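You operate a simulated robot arm through the tools that you are given. There is no shell and no other tool.

You are at the controls of a simulated robot arm. One attempt, no reset.

JOB
Close the white and yellow peg guides to about 80 mm and lay the green stack in the red gap.
Fine: lock the white dot and yellow dot thumbscrews again.

It is judged by the outcome, as a careful person would: the job done as asked, and still so three seconds after it is handed in. It fails if anything else is knocked over, pushed out of place, dropped, spilled or broken.

ROBOT AND FRAMES
A 5-joint arm with a two-finger parallel gripper, fixed in place. Base frame: the origin is on the floor under the middle of its stand, x ahead of it, y to its left, z up; the work surface is at about z = 860. Lengths are in mm, angles in rad, forces in N, time in s.
It reaches about 1134 mm from its shoulder. Its first joint turns from -2.601 to 2.601 rad. Payload 1.57 kg.
The TCP is the grasp point between the finger pads, 30 mm short of the fingertips. In the tool frame z runs along the fingers and y along their closing line. Largest opening 110 mm; finger width 24, thickness 12; the body of the gripper, 48 by 112 mm, starts 78 mm behind the TCP.
Orientation is that of the tool frame in the base frame, as a unit quaternion [x, y, z, w]. With the fingers straight down and closing along the base's y, the tool's x points along the base's -x, its y along +y and its z along -z.

CONTROLS
- The arm moves only by the tool arm_command. Its argument "moves" is a list of rows, each an object of numbers (a shift or turn left out is 0, a gripper value left out holds the last): "dx", "dy", "dz": the shift along the tool's x, y, z in mm; "ax", "ay", "az": the turn, a rotation vector about the tool's x, y, z in rad; "gripper": the opening, from 0 (shut) to 1 (fully open). In form: [{"dx": .., "dy": .., "dz": .., "ax": .., "ay": .., "az": .., "gripper": ..}, ...]. A call has 1 to 20 rows; each row is the pose to reach, as a shift and turn from the pose commanded when the call began, along the tool's axes at that moment. A row lasts 0.2 s, in which the tool goes at most 50 mm and 0.15 rad; a call with a longer step from one row to the next is refused whole, and so is a gripper value outside its range. A pose out of reach is approached as far as the arm can. The call stops where the force on the tool passes 40 N (or 10 N more than at its start, if that is more) or the arm is blocked; 0.2 s more then pass. Each finger travels about 72 mm/s and halts on what it meets, pressing with about 29 N; the grip force reading is that of the motor and also rises with nothing between the fingers. The clock runs only during rows and for 0.2 s after the last one: add rows that repeat a pose to give the fingers time. It gives the time, the measured TCP pose, the force on the tool (base axes), the opening and the grip force at its end, in the units of the frame above (readings bear some noise), with the torque about the TCP (base axes, N m) and any sound that the robot's microphone picked up, and new pictures: "pictures" is both (left out), scene, wrist or none.
- Cameras (640 x 400 px; columns grow to the right, rows downward): "scene" is fixed at [398.6, 501.1, 1414.8]; the picture's right is [-0.93, -0.36, 0.00], its down [-0.14, 0.36, -0.92] and it looks along [0.33, -0.86, -0.39] (base axes); focal length 368 px, centre (320, 200). "wrist" rides on the gripper at [70, 16, -141] in the tool frame; the picture's right is [-0.23, 0.97, 0.00], its down [-0.86, -0.20, -0.48] and it looks along [-0.47, -0.11, 0.88] (tool axes); focal length 222 px, centre (320, 200). There is no depth. A picture from a camera that has moved, and an enlarged one, comes with that camera's place and axes in the base frame and with its lens.
- raise_lower(by): slides the trunk up (or, below 0, down) by that many mm; the arm rides with it, the base frame stays. It gives what a move gives, with no picture.
- zoom(camera, box): a new picture of the part [left, top, right, bottom] of that camera's present view, enlarged. No time passes.
- finish_job(): hands the job in; it is judged then, once.

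Nothing tells you positions but the pictures and the camera data. Unless the task says otherwise, let go and move clear before handing in.

The tools are called after "Emit:" as name(argument=value, ...) on one line, values as JSON. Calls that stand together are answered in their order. arm_command: Moves the arm, as the interface text tells. Its arguments: {"type":"object","properties":{"moves":{"type":"array","items":{"type":"object","properties":{"dx":{"type":"number"},"dy":{"type":"number"},"dz":{"type":"number"},"ax":{"type":"number"},"ay":{"type":"number"},"az":{"type":"number"},"gripper":{"type":"number"}}}},"pictures":{"type":"string","enum":["both","scene","wrist","none"]}},"required":["moves"]} The other tools are called the same way: raise_lower (by) moves the trunk up or down; zoom (camera, box) takes an enlarged picture of a part of a camera's view; finish_job () hands the job in.

At the start:

```text
clock: 0.0
tcp_pos: [269.6, -586.3, 1164.8]
orientation: [0.0, 1.0, 0.0, 0.0]
ft_force: [-0.6, 0.0, 0.0]
torque: [0.04, 0.02, 0.02]
finger_gap: 110.1
finger_force: 0.1
trunk travel left (down, up): [-899.0, 71.0]
```

scene: 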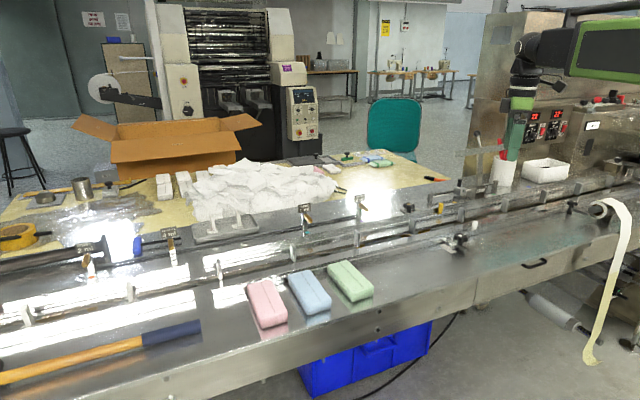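
wrist: 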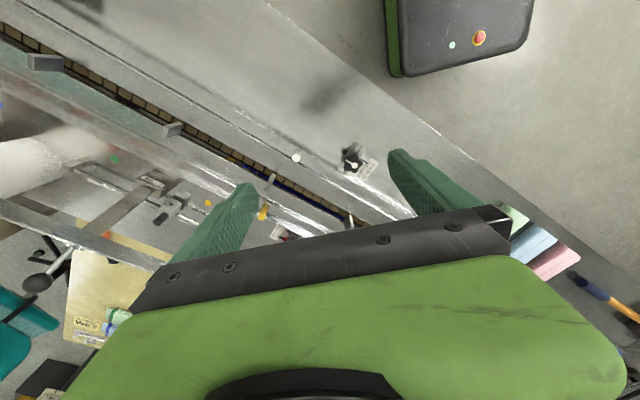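

I see a conveyor packaging line with pink, blue and green wrapped stacks on the near deck, and guide rails with thumbscrews; I don't yet know where the white/yellow guides and red gap are. I'll enlarge parts of the views first.

Emit:
zoom(camera="scene", box=[380, 130, 640, 290])

Emit:
zoom(camera="scene", box=[180, 160, 440, 330])

Emit:
zoom(camera="scene", box=[0, 160, 240, 320])

Emit:
zoom(camera="wrist", box=[200, 100, 480, 260])

Emit:
zoom(camera="wrist", box=[0, 40, 280, 260])

```text
2.46 times, centred on (510, 210) of scene
camera zoom: at [398.6, 501.1, 1414.8], right [-0.93, -0.36, 0.0], down [-0.14, 0.36, -0.92], along [0.33, -0.86, -0.39], focal length 907 px, centre (-148, 175)
```

zoom: 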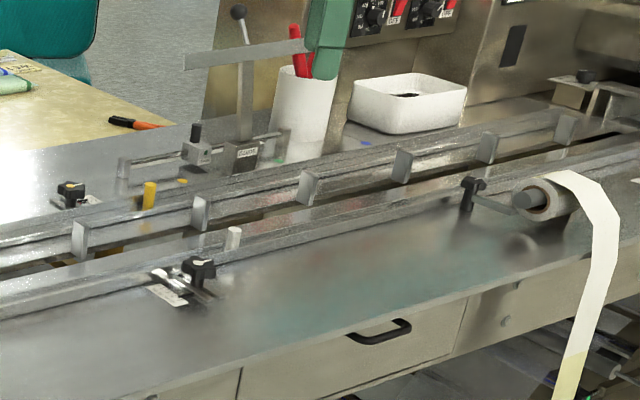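

```text
2.35 times, centred on (310, 245) of scene
camera zoom: at [398.6, 501.1, 1414.8], right [-0.93, -0.36, 0.0], down [-0.14, 0.36, -0.92], along [0.33, -0.86, -0.39], focal length 867 px, centre (344, 94)
```

zoom: 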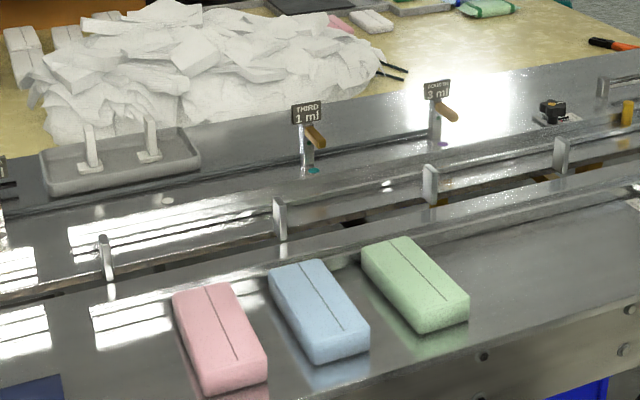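

```text
2.50 times, centred on (120, 240) of scene
camera zoom: at [398.6, 501.1, 1414.8], right [-0.93, -0.36, 0.0], down [-0.14, 0.36, -0.92], along [0.33, -0.86, -0.39], focal length 921 px, centre (820, 100)
```

zoom: 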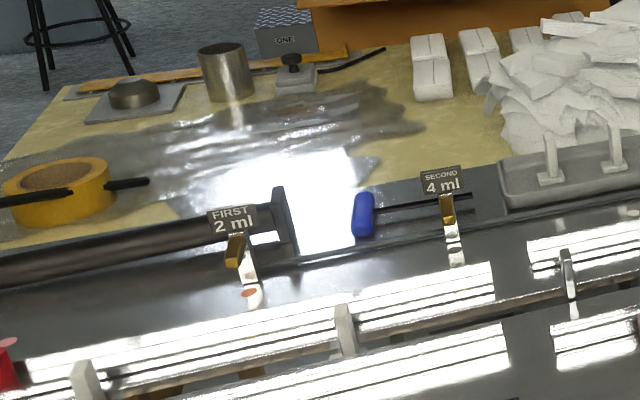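

```text
2.29 times, centred on (340, 180) of wrist
camera zoom: at [201.4, -570.1, 1305.6], right [0.23, 0.97, 0.0], down [0.86, -0.2, 0.48], along [0.47, -0.11, -0.88], focal length 508 px, centre (274, 246)
```

zoom: 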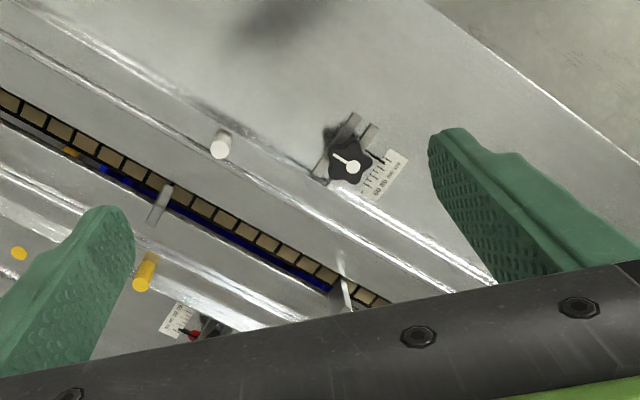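

```text
1.82 times, centred on (140, 150) of wrist
camera zoom: at [201.4, -570.1, 1305.6], right [0.23, 0.97, 0.0], down [0.86, -0.2, 0.48], along [0.47, -0.11, -0.88], focal length 404 px, centre (647, 291)
```

zoom: 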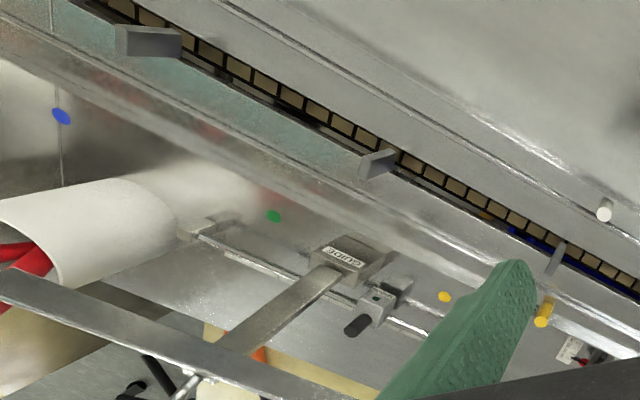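

The conveyor runs diagonally (about 45° in the base frame), with the white guide rail near and the yellow one on the far side, each with a scale and a star knob. I'll zoom more closely to find the coloured gaps and scales.

Emit:
zoom(camera="scene", box=[430, 190, 530, 250])

Emit:
zoom(camera="scene", box=[330, 180, 450, 250])

Emit:
zoom(camera="scene", box=[500, 160, 640, 240])

Emit:
zoom(camera="scene", box=[0, 250, 120, 340])

Emit:
zoom(camera="wrist", box=[320, 130, 400, 190])

Emit:
zoom(camera="wrist", box=[200, 130, 360, 250])

Emit:
zoom(camera="wrist", box=[0, 0, 160, 100])

```text
6.40 times, centred on (480, 220) of scene
camera zoom: at [398.6, 501.1, 1414.8], right [-0.93, -0.36, 0.0], down [-0.14, 0.36, -0.92], along [0.33, -0.86, -0.39], focal length 2358 px, centre (-704, 72)
```

zoom: 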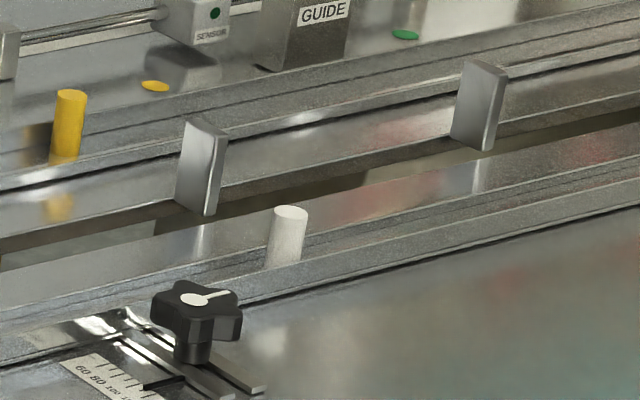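

```text
5.33 times, centred on (390, 215) of scene
camera zoom: at [398.6, 501.1, 1414.8], right [-0.93, -0.36, 0.0], down [-0.14, 0.36, -0.92], along [0.33, -0.86, -0.39], focal length 1965 px, centre (-53, 120)
```

zoom: 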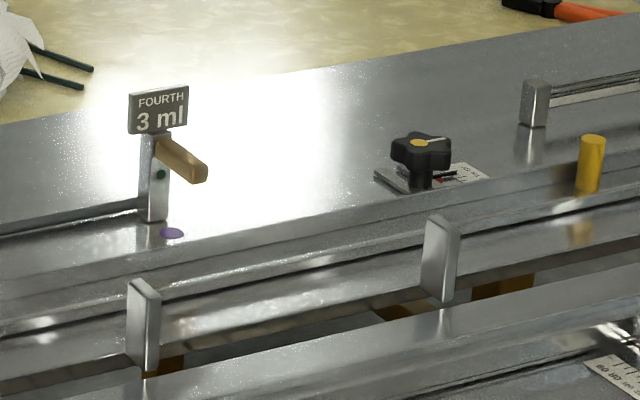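

```text
4.57 times, centred on (570, 200) of scene
camera zoom: at [398.6, 501.1, 1414.8], right [-0.93, -0.36, 0.0], down [-0.14, 0.36, -0.92], along [0.33, -0.86, -0.39], focal length 1684 px, centre (-823, 200)
```

zoom: 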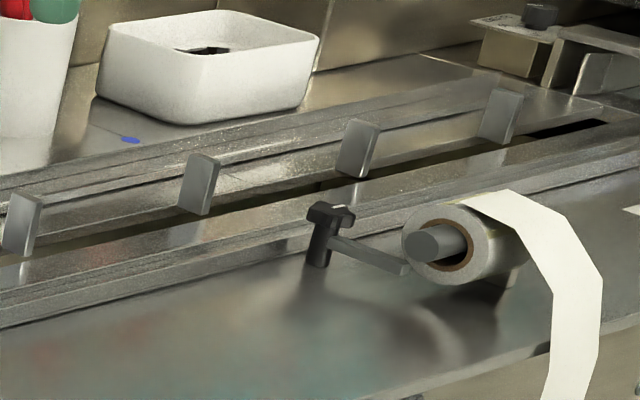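

```text
4.44 times, centred on (60, 295) of scene
camera zoom: at [398.6, 501.1, 1414.8], right [-0.93, -0.36, 0.0], down [-0.14, 0.36, -0.92], along [0.33, -0.86, -0.39], focal length 1637 px, centre (1476, -222)
```

zoom: 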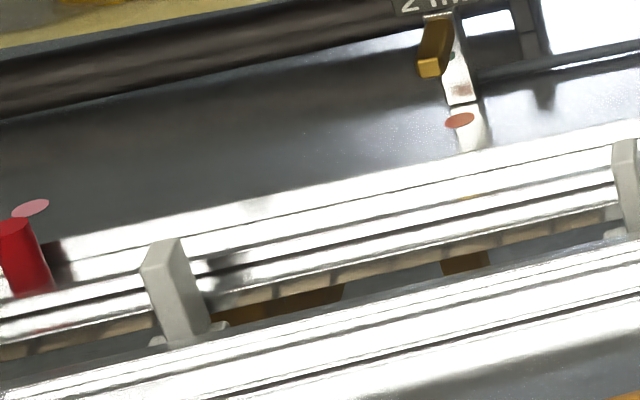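

```text
6.67 times, centred on (360, 160) of wrist
camera zoom: at [201.4, -570.1, 1305.6], right [0.23, 0.97, 0.0], down [0.86, -0.2, 0.48], along [0.47, -0.11, -0.88], focal length 1481 px, centre (53, 467)
```

zoom: 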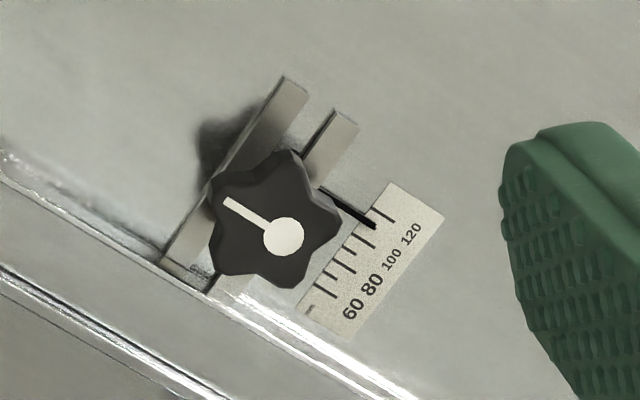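

```text
3.33 times, centred on (280, 190) of wrist
camera zoom: at [201.4, -570.1, 1305.6], right [0.23, 0.97, 0.0], down [0.86, -0.2, 0.48], along [0.47, -0.11, -0.88], focal length 740 px, centre (453, 233)
```

zoom: 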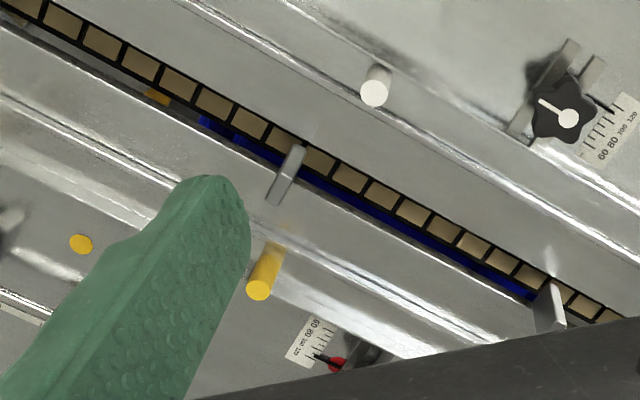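

```text
4.00 times, centred on (80, 50) of wrist
camera zoom: at [201.4, -570.1, 1305.6], right [0.23, 0.97, 0.0], down [0.86, -0.2, 0.48], along [0.47, -0.11, -0.88], focal length 888 px, centre (1280, 800)
```

zoom: 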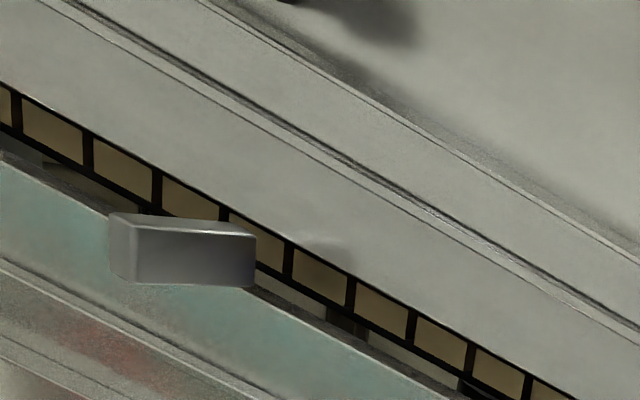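

The gaps are labelled by coloured dots on the far deck; one red dot seems to sit beside the yellow thumbscrew, at the lug gap between these two guides. I'll turn the gripper 45° to line up with the conveyor and move above the gap for a closer look at both knobs, scales and the dot.

Emit:
arm_command(moves=[{"dx": -27, "dy": -4.5, "dz": 14, "az": 0.131}, {"dx": -55, "dy": -9, "dz": 28, "az": 0.262}, {"dx": -82, "dy": -13.5, "dz": 42, "az": 0.393}, {"dx": -110, "dy": -18, "dz": 56, "az": 0.524}, {"dx": -137, "dy": -22.5, "dz": 70, "az": 0.655}, {"dx": -164, "dy": -27, "dz": 85, "az": 0.785}, {"dx": -164, "dy": -27, "dz": 85, "az": 0.785}])

Emit:
zoom(camera="wrist", box=[240, 60, 400, 160])

Emit:
zoom(camera="wrist", box=[240, 140, 400, 240])

```text
clock: 1.6
tcp_pos: [434.8, -612.2, 1166.4]
orientation: [0.383, 0.924, 0.001, -0.001]
ft_force: [1.0, -0.7, 0.3]
torque: [0.0, 0.0, 0.03]
finger_gap: 110.2
finger_force: 0.0
out of reach, approached as far as the arm can: row 1, 2, 3, 4, 5, 6, 7
trunk travel left (down, up): [-899.0, 71.0]
camera wrist: at [397.2, -552.3, 1305.8], right [0.85, 0.53, 0.0], down [0.46, -0.75, 0.48], along [0.25, -0.41, -0.88], focal length 222 px, centre (320, 200)
```

scene: 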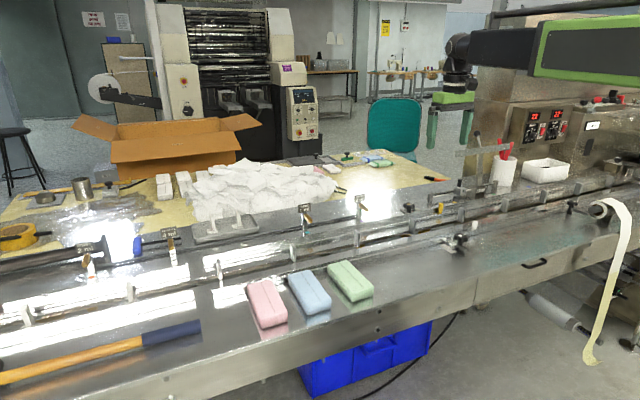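
wrist: 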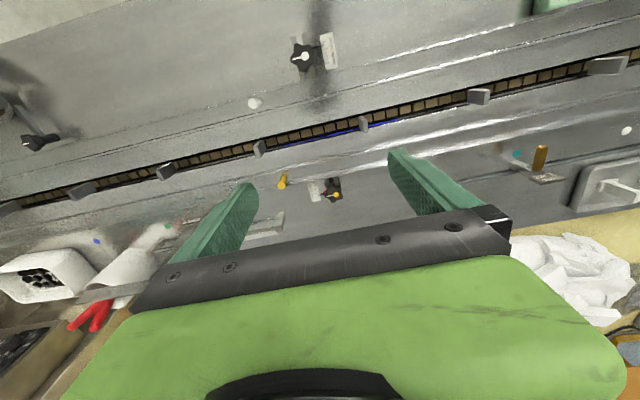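

```text
4.00 times, centred on (320, 110) of wrist
camera zoom: at [397.2, -552.3, 1305.8], right [0.85, 0.53, 0.0], down [0.46, -0.75, 0.48], along [0.25, -0.41, -0.88], focal length 888 px, centre (320, 560)
```

zoom: 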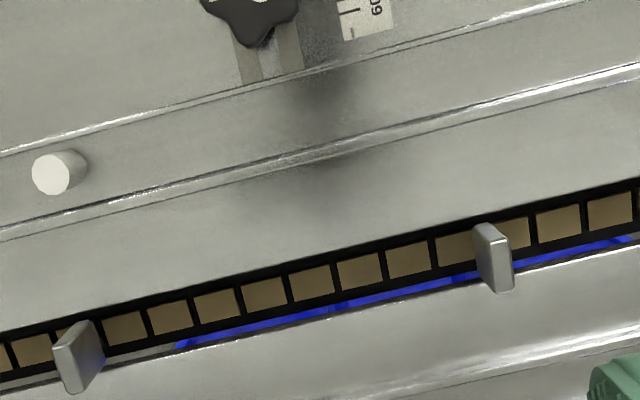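

```text
4.00 times, centred on (320, 190) of wrist
camera zoom: at [397.2, -552.3, 1305.8], right [0.85, 0.53, 0.0], down [0.46, -0.75, 0.48], along [0.25, -0.41, -0.88], focal length 888 px, centre (320, 240)
```

zoom: 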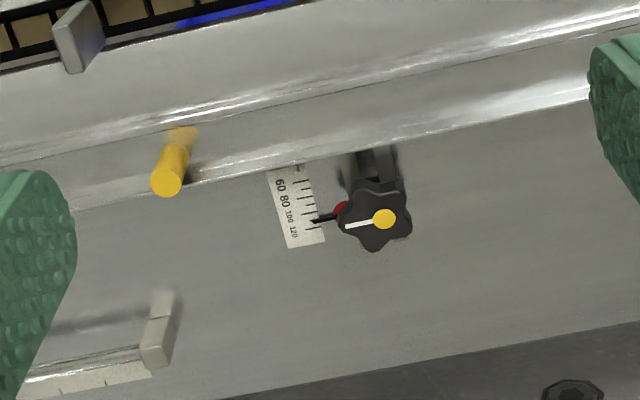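

The red dot (partly under the yellow pointer, s-coordinate ≈ −150 along the conveyor) sits midway between two lugs right at these guides, so that is the red gap. The arm couldn't descend at this trunk height, so I'll lower the trunk and then look again.

Emit:
raise_lower(by=-130)

Emit:
zoom(camera="wrist", box=[240, 0, 400, 100])

Emit:
zoom(camera="wrist", box=[220, 140, 380, 240])

Emit:
zoom(camera="scene", box=[60, 240, 140, 290])

Emit:
zoom(camera="wrist", box=[0, 0, 640, 400])

```text
clock: 3.2
tcp_pos: [434.8, -613.2, 1035.3]
orientation: [0.383, 0.924, 0.0, 0.0]
ft_force: [-0.2, -1.0, 0.2]
torque: [0.03, -0.01, 0.0]
finger_gap: 110.2
finger_force: 0.1
trunk travel left (down, up): [-769.0, 201.0]
```

```text
4.00 times, centred on (320, 50) of wrist
camera zoom: at [397.3, -552.4, 1175.7], right [0.85, 0.53, 0.0], down [0.46, -0.75, 0.48], along [0.25, -0.41, -0.88], focal length 888 px, centre (320, 800)
```

zoom: 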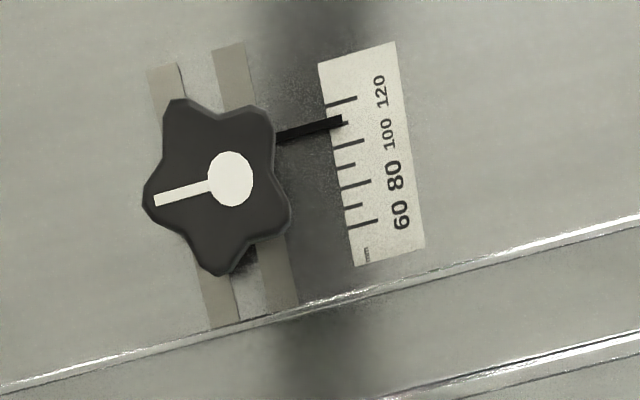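

```text
4.00 times, centred on (300, 190) of wrist
camera zoom: at [397.3, -552.4, 1175.7], right [0.85, 0.53, 0.0], down [0.46, -0.75, 0.48], along [0.25, -0.41, -0.88], focal length 888 px, centre (400, 240)
```

zoom: 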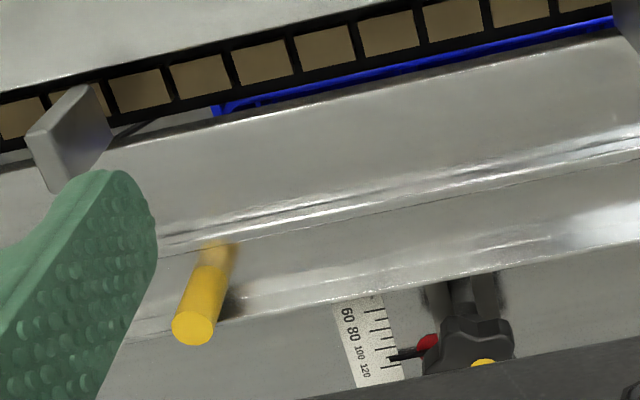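

```text
8.00 times, centred on (100, 265) of scene
camera zoom: at [398.6, 501.1, 1414.8], right [-0.93, -0.36, 0.0], down [-0.14, 0.36, -0.92], along [0.33, -0.86, -0.39], focal length 2947 px, centre (2080, -320)
```

zoom: 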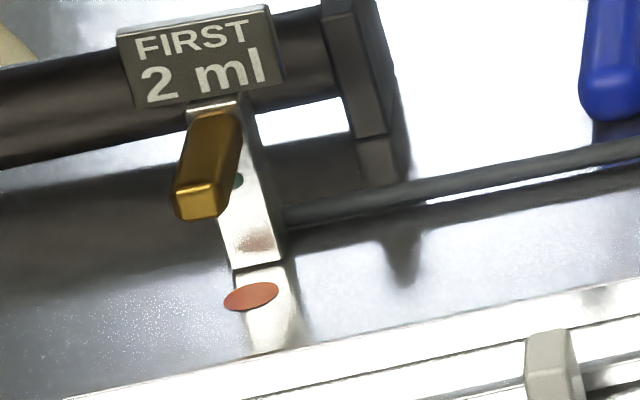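

```text
1.00 times, centred on (320, 200) of wrist (not enlarged: the box is as wide or as high as the picture)
camera zoom: at [397.3, -552.4, 1175.7], right [0.85, 0.53, 0.0], down [0.46, -0.75, 0.48], along [0.25, -0.41, -0.88], focal length 222 px, centre (320, 200)
```

zoom: 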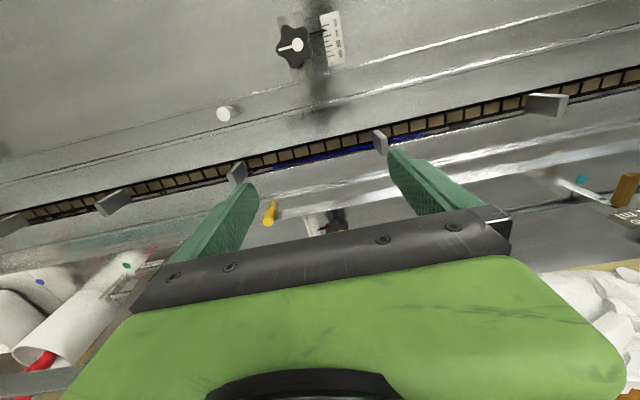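

Each scale's pointer reads about 110 and the dot at FIRST is orange, not red. Next I move over the white-dot knob (≈(361, −538), top z≈899) with the fingers closing along the conveyor, rising a bit first so that the trunk can come down.

Emit:
arm_command(moves=[{"dx": 35, "dy": 0.3, "dz": -20}, {"dx": 70, "dy": 0.6, "dz": -40}, {"dx": 105, "dy": 0.9, "dz": -60}, {"dx": 105, "dy": 0.9, "dz": -60}], pictures="wrist")

```text
clock: 4.2
tcp_pos: [360.1, -538.0, 1036.8]
orientation: [0.383, 0.924, -0.001, 0.0]
ft_force: [0.3, -0.5, -0.9]
torque: [-0.02, -0.05, 0.02]
finger_gap: 109.9
finger_force: 0.0
out of reach, approached as far as the arm can: row 1, 2, 3, 4
trunk travel left (down, up): [-769.0, 201.0]
camera wrist: at [323.1, -476.9, 1175.5], right [0.85, 0.53, 0.0], down [0.46, -0.75, 0.48], along [0.25, -0.41, -0.88], focal length 222 px, centre (320, 200)
```

wrist: 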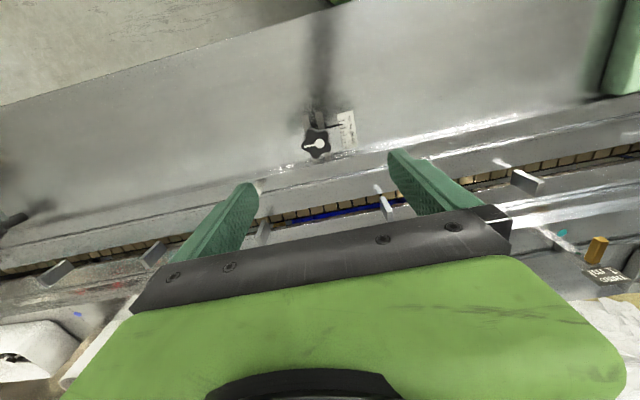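

The arm's height doesn't change with dz, so height comes from the trunk only. I'll zoom to refine the knob position under the gripper before lowering.

Emit:
zoom(camera="wrist", box=[280, 100, 376, 160])

Emit:
zoom(camera="scene", box=[420, 190, 500, 260])

```text
6.67 times, centred on (328, 130) of wrist
camera zoom: at [323.1, -476.9, 1175.5], right [0.85, 0.53, 0.0], down [0.46, -0.75, 0.48], along [0.25, -0.41, -0.88], focal length 1481 px, centre (267, 667)
```

zoom: 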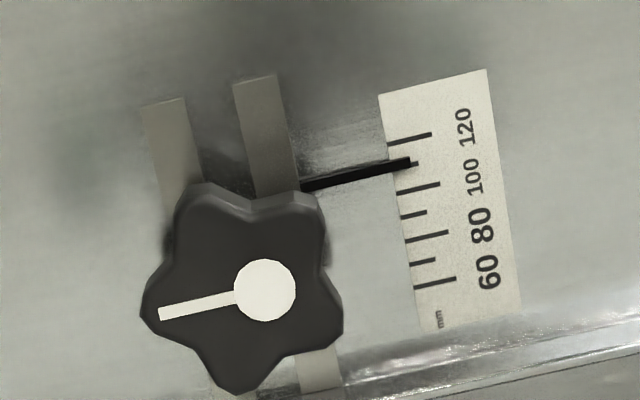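

```text
5.71 times, centred on (460, 225) of scene
camera zoom: at [398.6, 501.1, 1414.8], right [-0.93, -0.36, 0.0], down [-0.14, 0.36, -0.92], along [0.33, -0.86, -0.39], focal length 2105 px, centre (-480, 57)
```

zoom: 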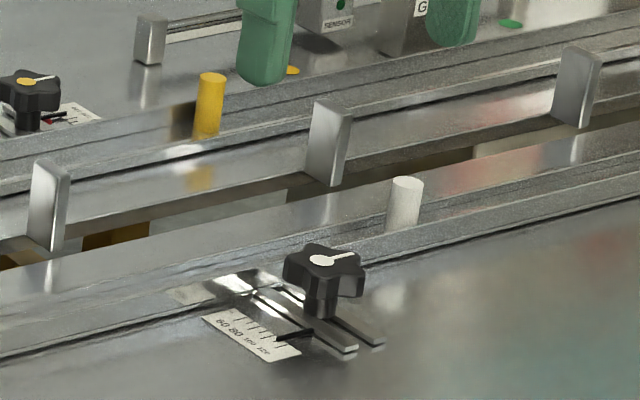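

The gripper is centred over the white knob within about 1 mm, fingers open either side. I'll lower the trunk in two steps so the fingertips straddle the knob at about z = 880.

Emit:
raise_lower(by=-90)

Emit:
zoom(camera="wrist", box=[160, 60, 480, 260])

Emit:
zoom(camera="scene", box=[400, 160, 520, 260])

```text
clock: 5.4
tcp_pos: [359.6, -536.6, 945.8]
orientation: [0.382, 0.924, -0.001, 0.0]
ft_force: [-0.6, -0.5, 0.0]
torque: [-0.03, 0.02, -0.02]
finger_gap: 110.4
finger_force: 0.0
trunk travel left (down, up): [-679.0, 291.0]
```

```text
2.00 times, centred on (320, 160) of wrist
camera zoom: at [323.2, -476.8, 1085.6], right [0.85, 0.53, 0.0], down [0.46, -0.75, 0.48], along [0.25, -0.41, -0.88], focal length 444 px, centre (320, 280)
```

zoom: 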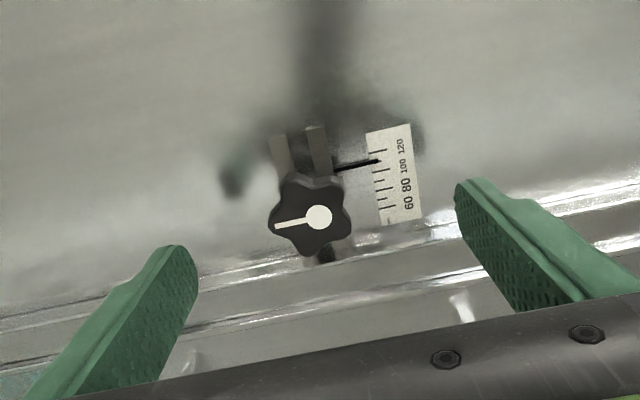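

```text
4.00 times, centred on (460, 210) of scene
camera zoom: at [398.6, 501.1, 1414.8], right [-0.93, -0.36, 0.0], down [-0.14, 0.36, -0.92], along [0.33, -0.86, -0.39], focal length 1474 px, centre (-240, 160)
```

zoom: 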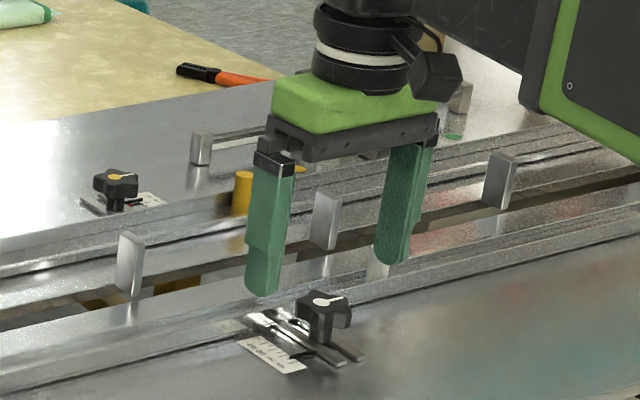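

The knob sits midway between the fingertips. I'll lower another 36 mm and then close gently on the knob.

Emit:
raise_lower(by=-36)

Emit:
zoom(camera="scene", box=[400, 180, 520, 260])

Emit:
zoom(camera="wrist", box=[160, 60, 480, 260])

```text
clock: 6.2
tcp_pos: [361.3, -538.1, 909.6]
orientation: [0.382, 0.924, -0.001, -0.001]
ft_force: [0.0, 1.4, 0.3]
torque: [-0.01, -0.03, 0.01]
finger_gap: 110.1
finger_force: 0.1
trunk travel left (down, up): [-643.0, 327.0]
```

```text
5.00 times, centred on (460, 220) of scene
camera zoom: at [398.6, 501.1, 1414.8], right [-0.93, -0.36, 0.0], down [-0.14, 0.36, -0.92], along [0.33, -0.86, -0.39], focal length 1842 px, centre (-380, 100)
```

zoom: 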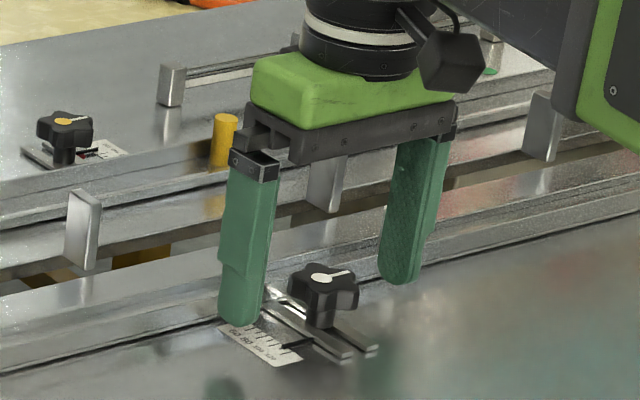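

```text
2.00 times, centred on (320, 160) of wrist
camera zoom: at [323.2, -476.8, 1049.6], right [0.85, 0.53, 0.0], down [0.46, -0.75, 0.48], along [0.25, -0.41, -0.88], focal length 444 px, centre (320, 280)
```

zoom: 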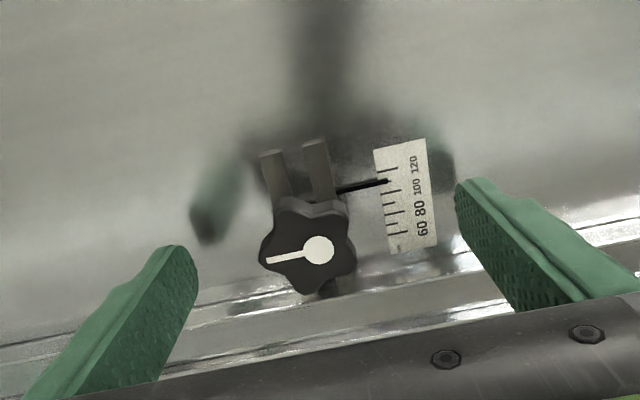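

Fingertips are astride the knob at the right height. I'll shift 1.5 mm to centre and close on the knob.

Emit:
arm_command(moves=[{"dx": 1.5, "gripper": 0.7}, {"dx": 1.5, "gripper": 0.5}, {"dx": 1.5, "gripper": 0.2}, {"dx": 1.5, "gripper": 0.2}, {"dx": 1.5, "gripper": 0.2}, {"dx": 1.5, "gripper": 0.2}], pictures="wrist")

Emit:
zoom(camera="wrist", box=[240, 90, 400, 190])

```text
clock: 7.6
tcp_pos: [356.5, -538.5, 909.9]
orientation: [0.382, 0.924, 0.0, -0.001]
ft_force: [-14.2, -19.7, 6.7]
torque: [-0.68, 0.26, 0.06]
finger_gap: 43.2
finger_force: 12.0
trunk travel left (down, up): [-643.0, 327.0]
camera wrist: at [320.4, -477.1, 1049.5], right [0.85, 0.53, 0.0], down [0.46, -0.75, 0.48], along [0.25, -0.41, -0.88], focal length 222 px, centre (320, 200)
```

wrist: 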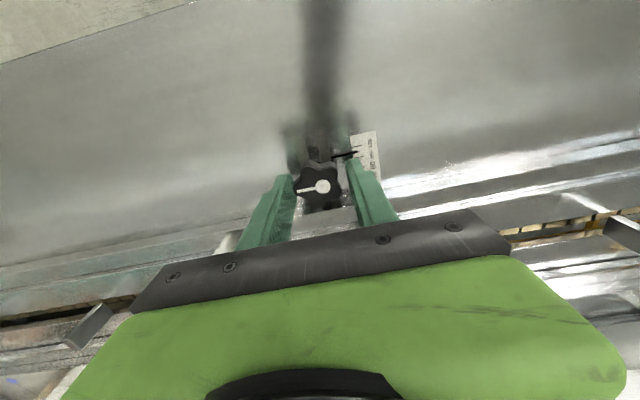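

```text
4.00 times, centred on (320, 140) of wrist
camera zoom: at [320.4, -477.1, 1049.5], right [0.85, 0.53, 0.0], down [0.46, -0.75, 0.48], along [0.25, -0.41, -0.88], focal length 888 px, centre (320, 440)
```

zoom: 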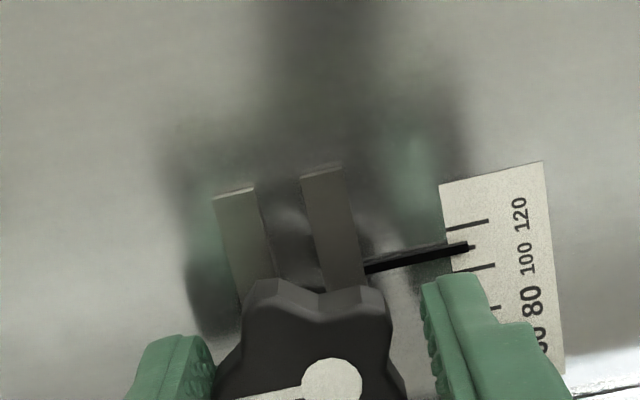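

The left finger met a lobe first and is pushing the tool sideways ~24 N. I'll shift the command 3 mm toward −y (tool) so both fingers clamp evenly.

Emit:
arm_command(moves=[{"dy": -1.5, "gripper": 0.2}, {"dy": -3, "gripper": 0.2}, {"dy": -3, "gripper": 0.2}, {"dy": -3, "gripper": 0.2}], pictures="wrist")

Emit:
zoom(camera="wrist", box=[240, 130, 400, 230])

```text
clock: 8.6
tcp_pos: [356.6, -538.7, 909.5]
orientation: [0.383, 0.924, 0.0, 0.0]
ft_force: [-11.7, -15.5, 6.0]
torque: [-0.34, 0.4, 0.01]
finger_gap: 39.0
finger_force: 9.7
trunk travel left (down, up): [-643.0, 327.0]
camera wrist: at [318.9, -478.8, 1049.5], right [0.85, 0.53, 0.0], down [0.46, -0.75, 0.48], along [0.25, -0.41, -0.88], focal length 222 px, centre (320, 200)
```

wrist: 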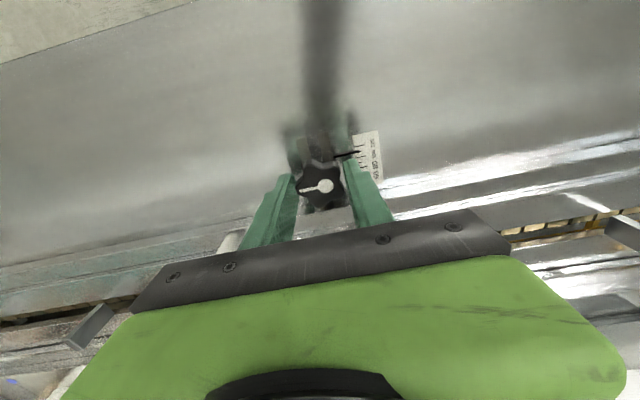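

```text
4.00 times, centred on (320, 180) of wrist
camera zoom: at [318.9, -478.8, 1049.5], right [0.85, 0.53, 0.0], down [0.46, -0.75, 0.48], along [0.25, -0.41, -0.88], focal length 888 px, centre (320, 280)
```

zoom: 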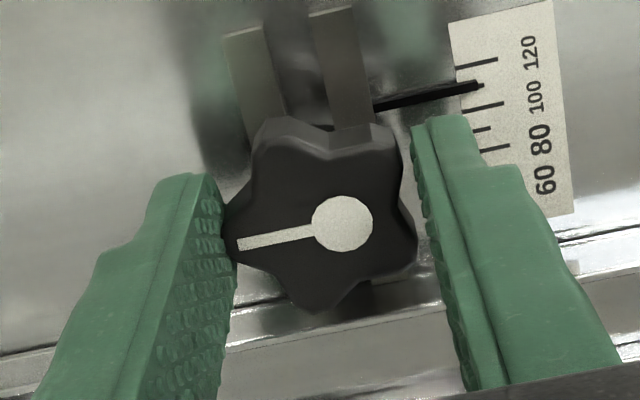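

Emit:
arm_command(moves=[{"dy": -1.5, "gripper": 0.2}, {"dy": -3, "gripper": 0.2}, {"dy": -3, "gripper": 0.2}, {"dy": -3, "gripper": 0.2}], pictures="wrist")

Emit:
zoom(camera="wrist", box=[240, 130, 400, 230])

```text
clock: 9.6
tcp_pos: [355.9, -540.0, 908.9]
orientation: [0.382, 0.924, 0.001, 0.0]
ft_force: [2.5, 5.6, -2.7]
torque: [0.11, -0.67, 0.03]
finger_gap: 38.9
finger_force: 44.0
trunk travel left (down, up): [-643.0, 327.0]
camera wrist: at [318.5, -479.2, 1049.6], right [0.85, 0.53, 0.0], down [0.46, -0.75, 0.48], along [0.25, -0.4, -0.88], focal length 222 px, centre (320, 200)
```

wrist: 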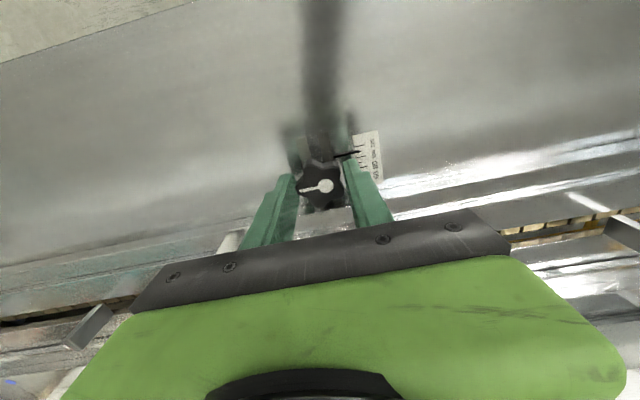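

```text
4.00 times, centred on (320, 180) of wrist
camera zoom: at [318.5, -479.2, 1049.6], right [0.85, 0.53, 0.0], down [0.46, -0.75, 0.48], along [0.25, -0.4, -0.88], focal length 888 px, centre (320, 280)
```

zoom: 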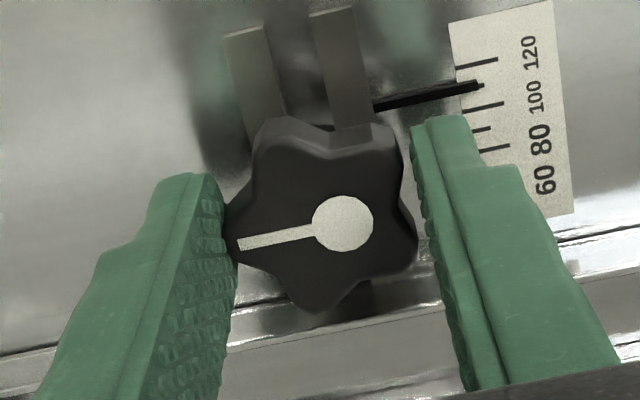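

Now both fingers clamp the knob (grip 44, lateral force small) with the knob axis about 3.5 mm off TCP. I'll try turning counter-clockwise (loosening) by ~0.45 rad, following the knob's own axis.

Emit:
arm_command(moves=[{"dx": -0.4, "dy": 0.0, "az": -0.11}, {"dx": -0.8, "dy": 0.1, "az": -0.22}, {"dx": -1.1, "dy": 0.2, "az": -0.33}, {"dx": -1.5, "dy": 0.35, "az": -0.45}, {"dx": -1.5, "dy": 0.35, "az": -0.45}], pictures="wrist")

Emit:
zoom(camera="wrist", box=[240, 130, 400, 230])

Emit:
zoom(camera="scene", box=[400, 180, 520, 260])

```text
clock: 10.8
tcp_pos: [355.5, -540.4, 908.7]
orientation: [0.165, 0.986, 0.0, -0.002]
ft_force: [-11.9, 21.8, -25.4]
torque: [0.2, 0.08, 0.02]
finger_gap: 38.9
finger_force: 44.8
trunk travel left (down, up): [-643.0, 327.0]
camera wrist: at [296.0, -502.6, 1049.9], right [0.53, 0.85, 0.0], down [0.74, -0.47, 0.48], along [0.4, -0.25, -0.88], focal length 222 px, centre (320, 200)
```

wrist: 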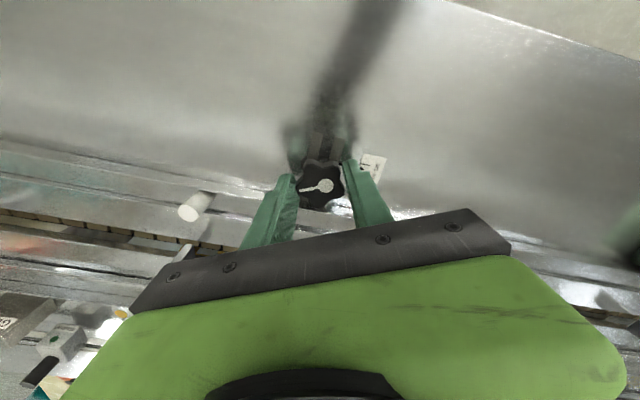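

```text
4.00 times, centred on (320, 180) of wrist
camera zoom: at [296.0, -502.6, 1049.9], right [0.53, 0.85, 0.0], down [0.74, -0.47, 0.48], along [0.4, -0.25, -0.88], focal length 888 px, centre (320, 280)
```

zoom: 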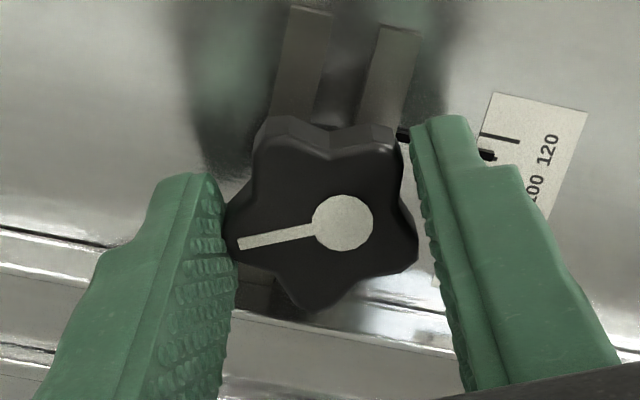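

```text
5.00 times, centred on (460, 220) of scene
camera zoom: at [398.6, 501.1, 1414.8], right [-0.93, -0.36, 0.0], down [-0.14, 0.36, -0.92], along [0.33, -0.86, -0.39], focal length 1842 px, centre (-380, 100)
```

zoom: 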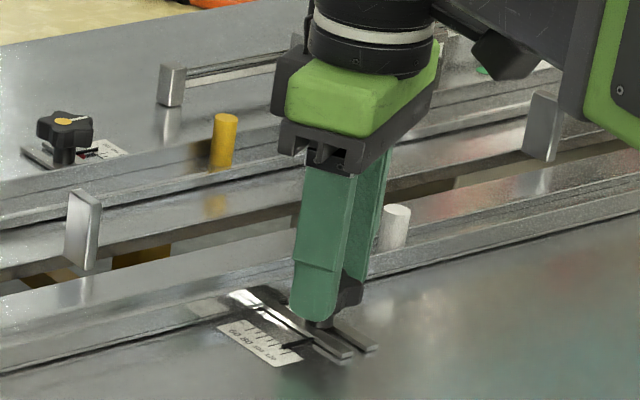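

The knob turns with the gripper, with a small lateral load because the knob axis is closer to the TCP than I assumed. I'll undo that offset and keep turning counter-clockwise.

Emit:
arm_command(moves=[{"dx": 1.5, "dy": 0.3, "az": -0.1}, {"dx": 1.5, "dy": 0.3, "az": -0.24}, {"dx": 1.5, "dy": 0.3, "az": -0.38}, {"dx": 1.5, "dy": 0.3, "az": -0.52}, {"dx": 1.5, "dy": 0.3, "az": -0.66}, {"dx": 1.5, "dy": 0.3, "az": -0.8}, {"dx": 1.5, "dy": 0.3, "az": -0.8}], pictures="wrist")

Emit:
zoom(camera="wrist", box=[240, 130, 400, 230])

```text
clock: 12.4
tcp_pos: [356.2, -541.6, 909.1]
orientation: [-0.232, 0.973, -0.001, 0.001]
ft_force: [3.1, -8.0, 8.6]
torque: [-0.31, 0.18, -0.07]
finger_gap: 38.6
finger_force: 44.0
trunk travel left (down, up): [-643.0, 327.0]
camera wrist: at [286.5, -558.3, 1049.7], right [-0.24, 0.97, 0.0], down [0.85, 0.21, 0.48], along [0.47, 0.11, -0.88], focal length 222 px, centre (320, 200)
```

wrist: 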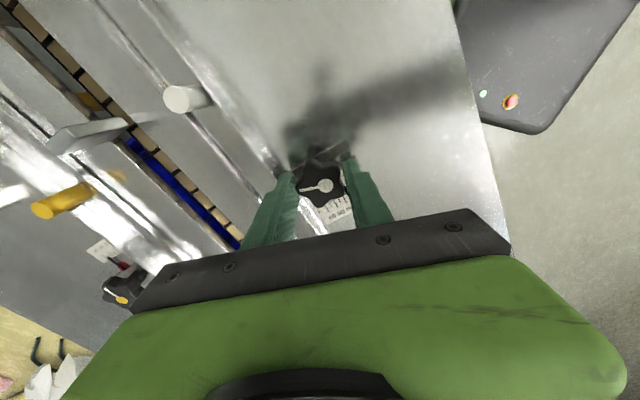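

```text
4.00 times, centred on (320, 180) of wrist
camera zoom: at [286.5, -558.3, 1049.7], right [-0.24, 0.97, 0.0], down [0.85, 0.21, 0.48], along [0.47, 0.11, -0.88], focal length 888 px, centre (320, 280)
```

zoom: 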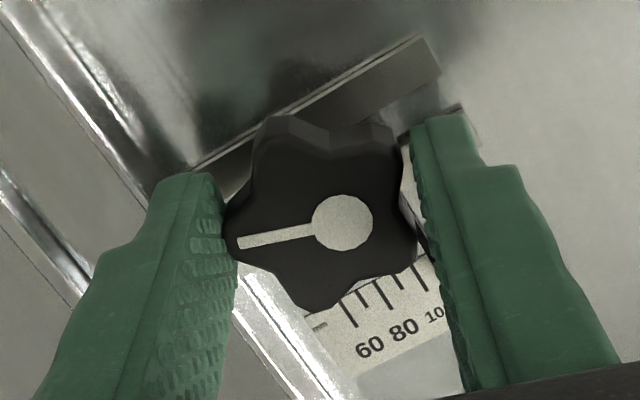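

The knob has turned about 72° freely. I'll turn further, watching for a stop or a sound.

Emit:
arm_command(moves=[{"az": -0.14}, {"az": -0.28}, {"az": -0.42}, {"az": -0.56}, {"az": -0.7}, {"az": -0.7}], pictures="wrist")

Emit:
zoom(camera="wrist", box=[240, 130, 400, 230])

```text
clock: 13.8
tcp_pos: [357.0, -541.9, 908.8]
orientation: [-0.551, 0.834, -0.005, 0.0]
ft_force: [2.7, -4.6, 10.5]
torque: [0.37, -0.38, -0.05]
finger_gap: 39.0
finger_force: 44.3
trunk travel left (down, up): [-643.0, 327.0]
stopped in row 6: the force on the tool passed its limit at 40 N (the readings are from after the stop); the commanded pose is now the measured one
camera wrist: at [314.3, -599.3, 1049.5], right [-0.81, 0.59, -0.01], down [0.52, 0.71, 0.48], along [0.29, 0.38, -0.88], focal length 222 px, centre (320, 200)
```

wrist: 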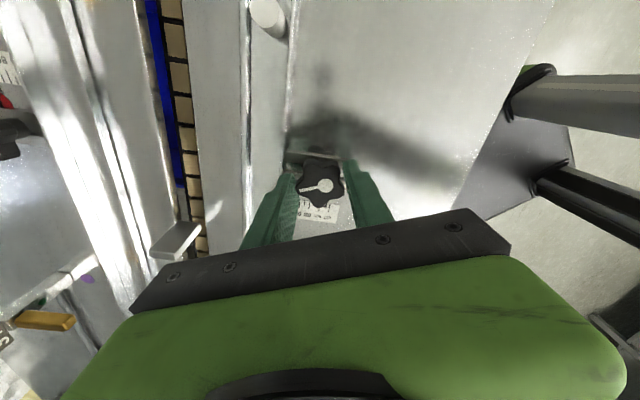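

```text
4.00 times, centred on (320, 180) of wrist
camera zoom: at [314.3, -599.3, 1049.5], right [-0.81, 0.59, -0.01], down [0.52, 0.71, 0.48], along [0.29, 0.38, -0.88], focal length 888 px, centre (320, 280)
```

zoom: 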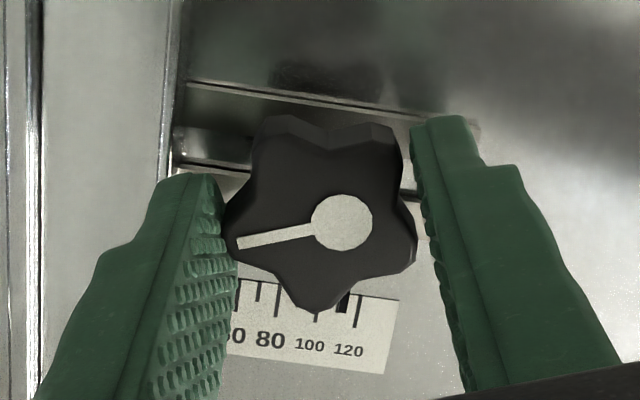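

The turn is at ~112° and a lateral load tripped the 40 N stop. I'll open just enough to free the knob, lift clear, and test whether the white guide now slides by its peg.

Emit:
arm_command(moves=[{"gripper": 0.5}, {"gripper": 0.5}, {"gripper": 0.5}], pictures="none")

Emit:
raise_lower(by=60)

Emit:
zoom(camera="wrist", box=[200, 0, 440, 230])

Emit:
zoom(camera="scene", box=[400, 180, 520, 260])

```text
clock: 14.6
tcp_pos: [355.7, -541.0, 908.8]
orientation: [-0.552, 0.834, -0.003, 0.0]
ft_force: [0.3, -0.3, -0.5]
torque: [0.0, -0.01, 0.01]
finger_gap: 55.0
finger_force: 0.1
trunk travel left (down, up): [-643.0, 327.0]
```

```text
clock: 15.6
tcp_pos: [356.4, -540.6, 969.4]
orientation: [-0.551, 0.834, -0.002, 0.001]
ft_force: [0.2, 0.7, 0.4]
torque: [0.02, -0.01, -0.03]
finger_gap: 55.0
finger_force: 0.1
trunk travel left (down, up): [-703.0, 267.0]
```

```text
1.74 times, centred on (320, 115) of wrist
camera zoom: at [314.1, -599.3, 1109.7], right [-0.81, 0.59, -0.01], down [0.52, 0.71, 0.48], along [0.29, 0.38, -0.88], focal length 386 px, centre (320, 348)
```

zoom: 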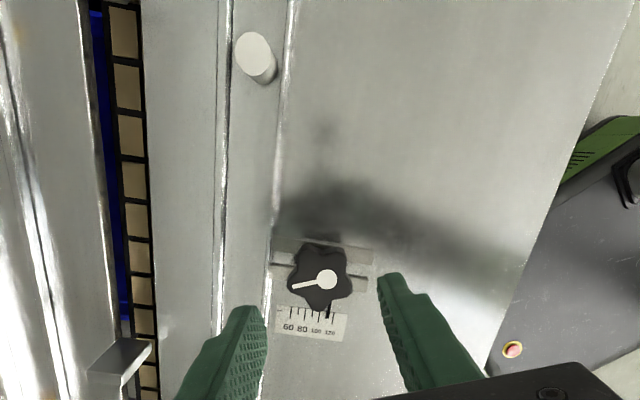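

```text
5.00 times, centred on (460, 220) of scene
camera zoom: at [398.6, 501.1, 1414.8], right [-0.93, -0.36, 0.0], down [-0.14, 0.36, -0.92], along [0.33, -0.86, -0.39], focal length 1842 px, centre (-380, 100)
```

zoom: 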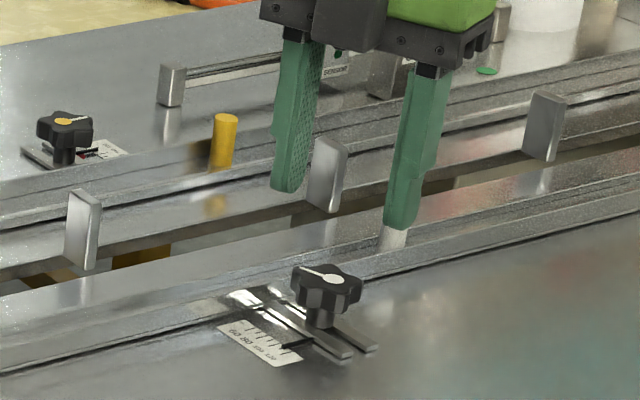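

The knob turned (line now points up‑left); its dot is simply off‑centre on the knob, and the true axis is (356.6, −540.6). Next I move over the white peg (≈(317, −643)) with the fingers closing across the conveyor.

Emit:
arm_command(moves=[{"dx": 27, "dy": -1, "az": 0.095}, {"dx": 55, "dy": -2, "az": 0.19}, {"dx": 82, "dy": -3, "az": 0.285}, {"dx": 109.3, "dy": -4, "az": 0.383}, {"dx": 109.3, "dy": -4, "az": 0.383}], pictures="wrist")

Emit:
zoom(camera="wrist", box=[160, 60, 480, 260])

Emit:
zoom(camera="scene", box=[400, 160, 540, 260])

```text
clock: 16.8
tcp_pos: [316.7, -644.2, 969.9]
orientation: [-0.383, 0.924, -0.003, 0.001]
ft_force: [-0.4, -0.9, 0.4]
torque: [0.01, -0.01, 0.0]
finger_gap: 54.8
finger_force: 0.2
trunk travel left (down, up): [-703.0, 267.0]
camera wrist: at [255.6, -681.9, 1109.6], right [-0.53, 0.85, -0.01], down [0.74, 0.46, 0.48], along [0.41, 0.25, -0.88], focal length 222 px, centre (320, 200)
```

wrist: 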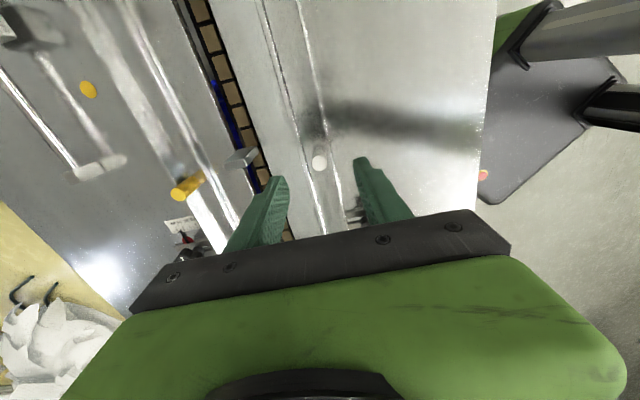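

```text
2.00 times, centred on (320, 160) of wrist
camera zoom: at [255.6, -681.9, 1109.6], right [-0.53, 0.85, -0.01], down [0.74, 0.46, 0.48], along [0.41, 0.25, -0.88], focal length 444 px, centre (320, 280)
```

zoom: 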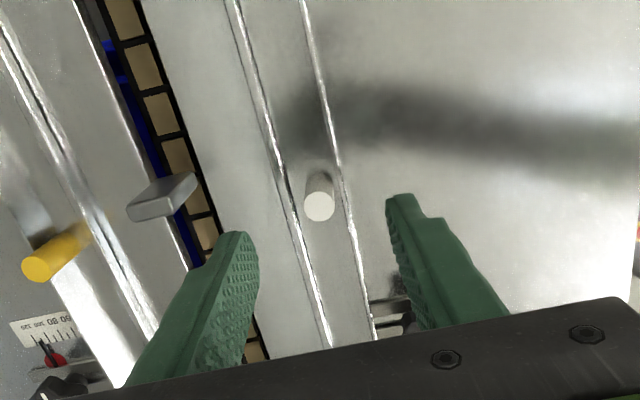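

```text
4.00 times, centred on (470, 210) of scene
camera zoom: at [398.6, 501.1, 1414.8], right [-0.93, -0.36, 0.0], down [-0.14, 0.36, -0.92], along [0.33, -0.86, -0.39], focal length 1474 px, centre (-280, 160)
```

zoom: 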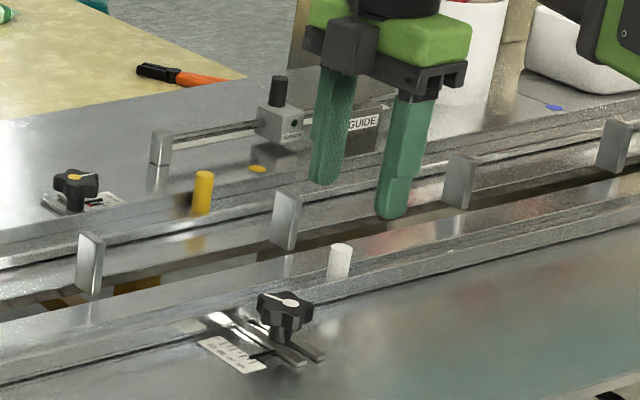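

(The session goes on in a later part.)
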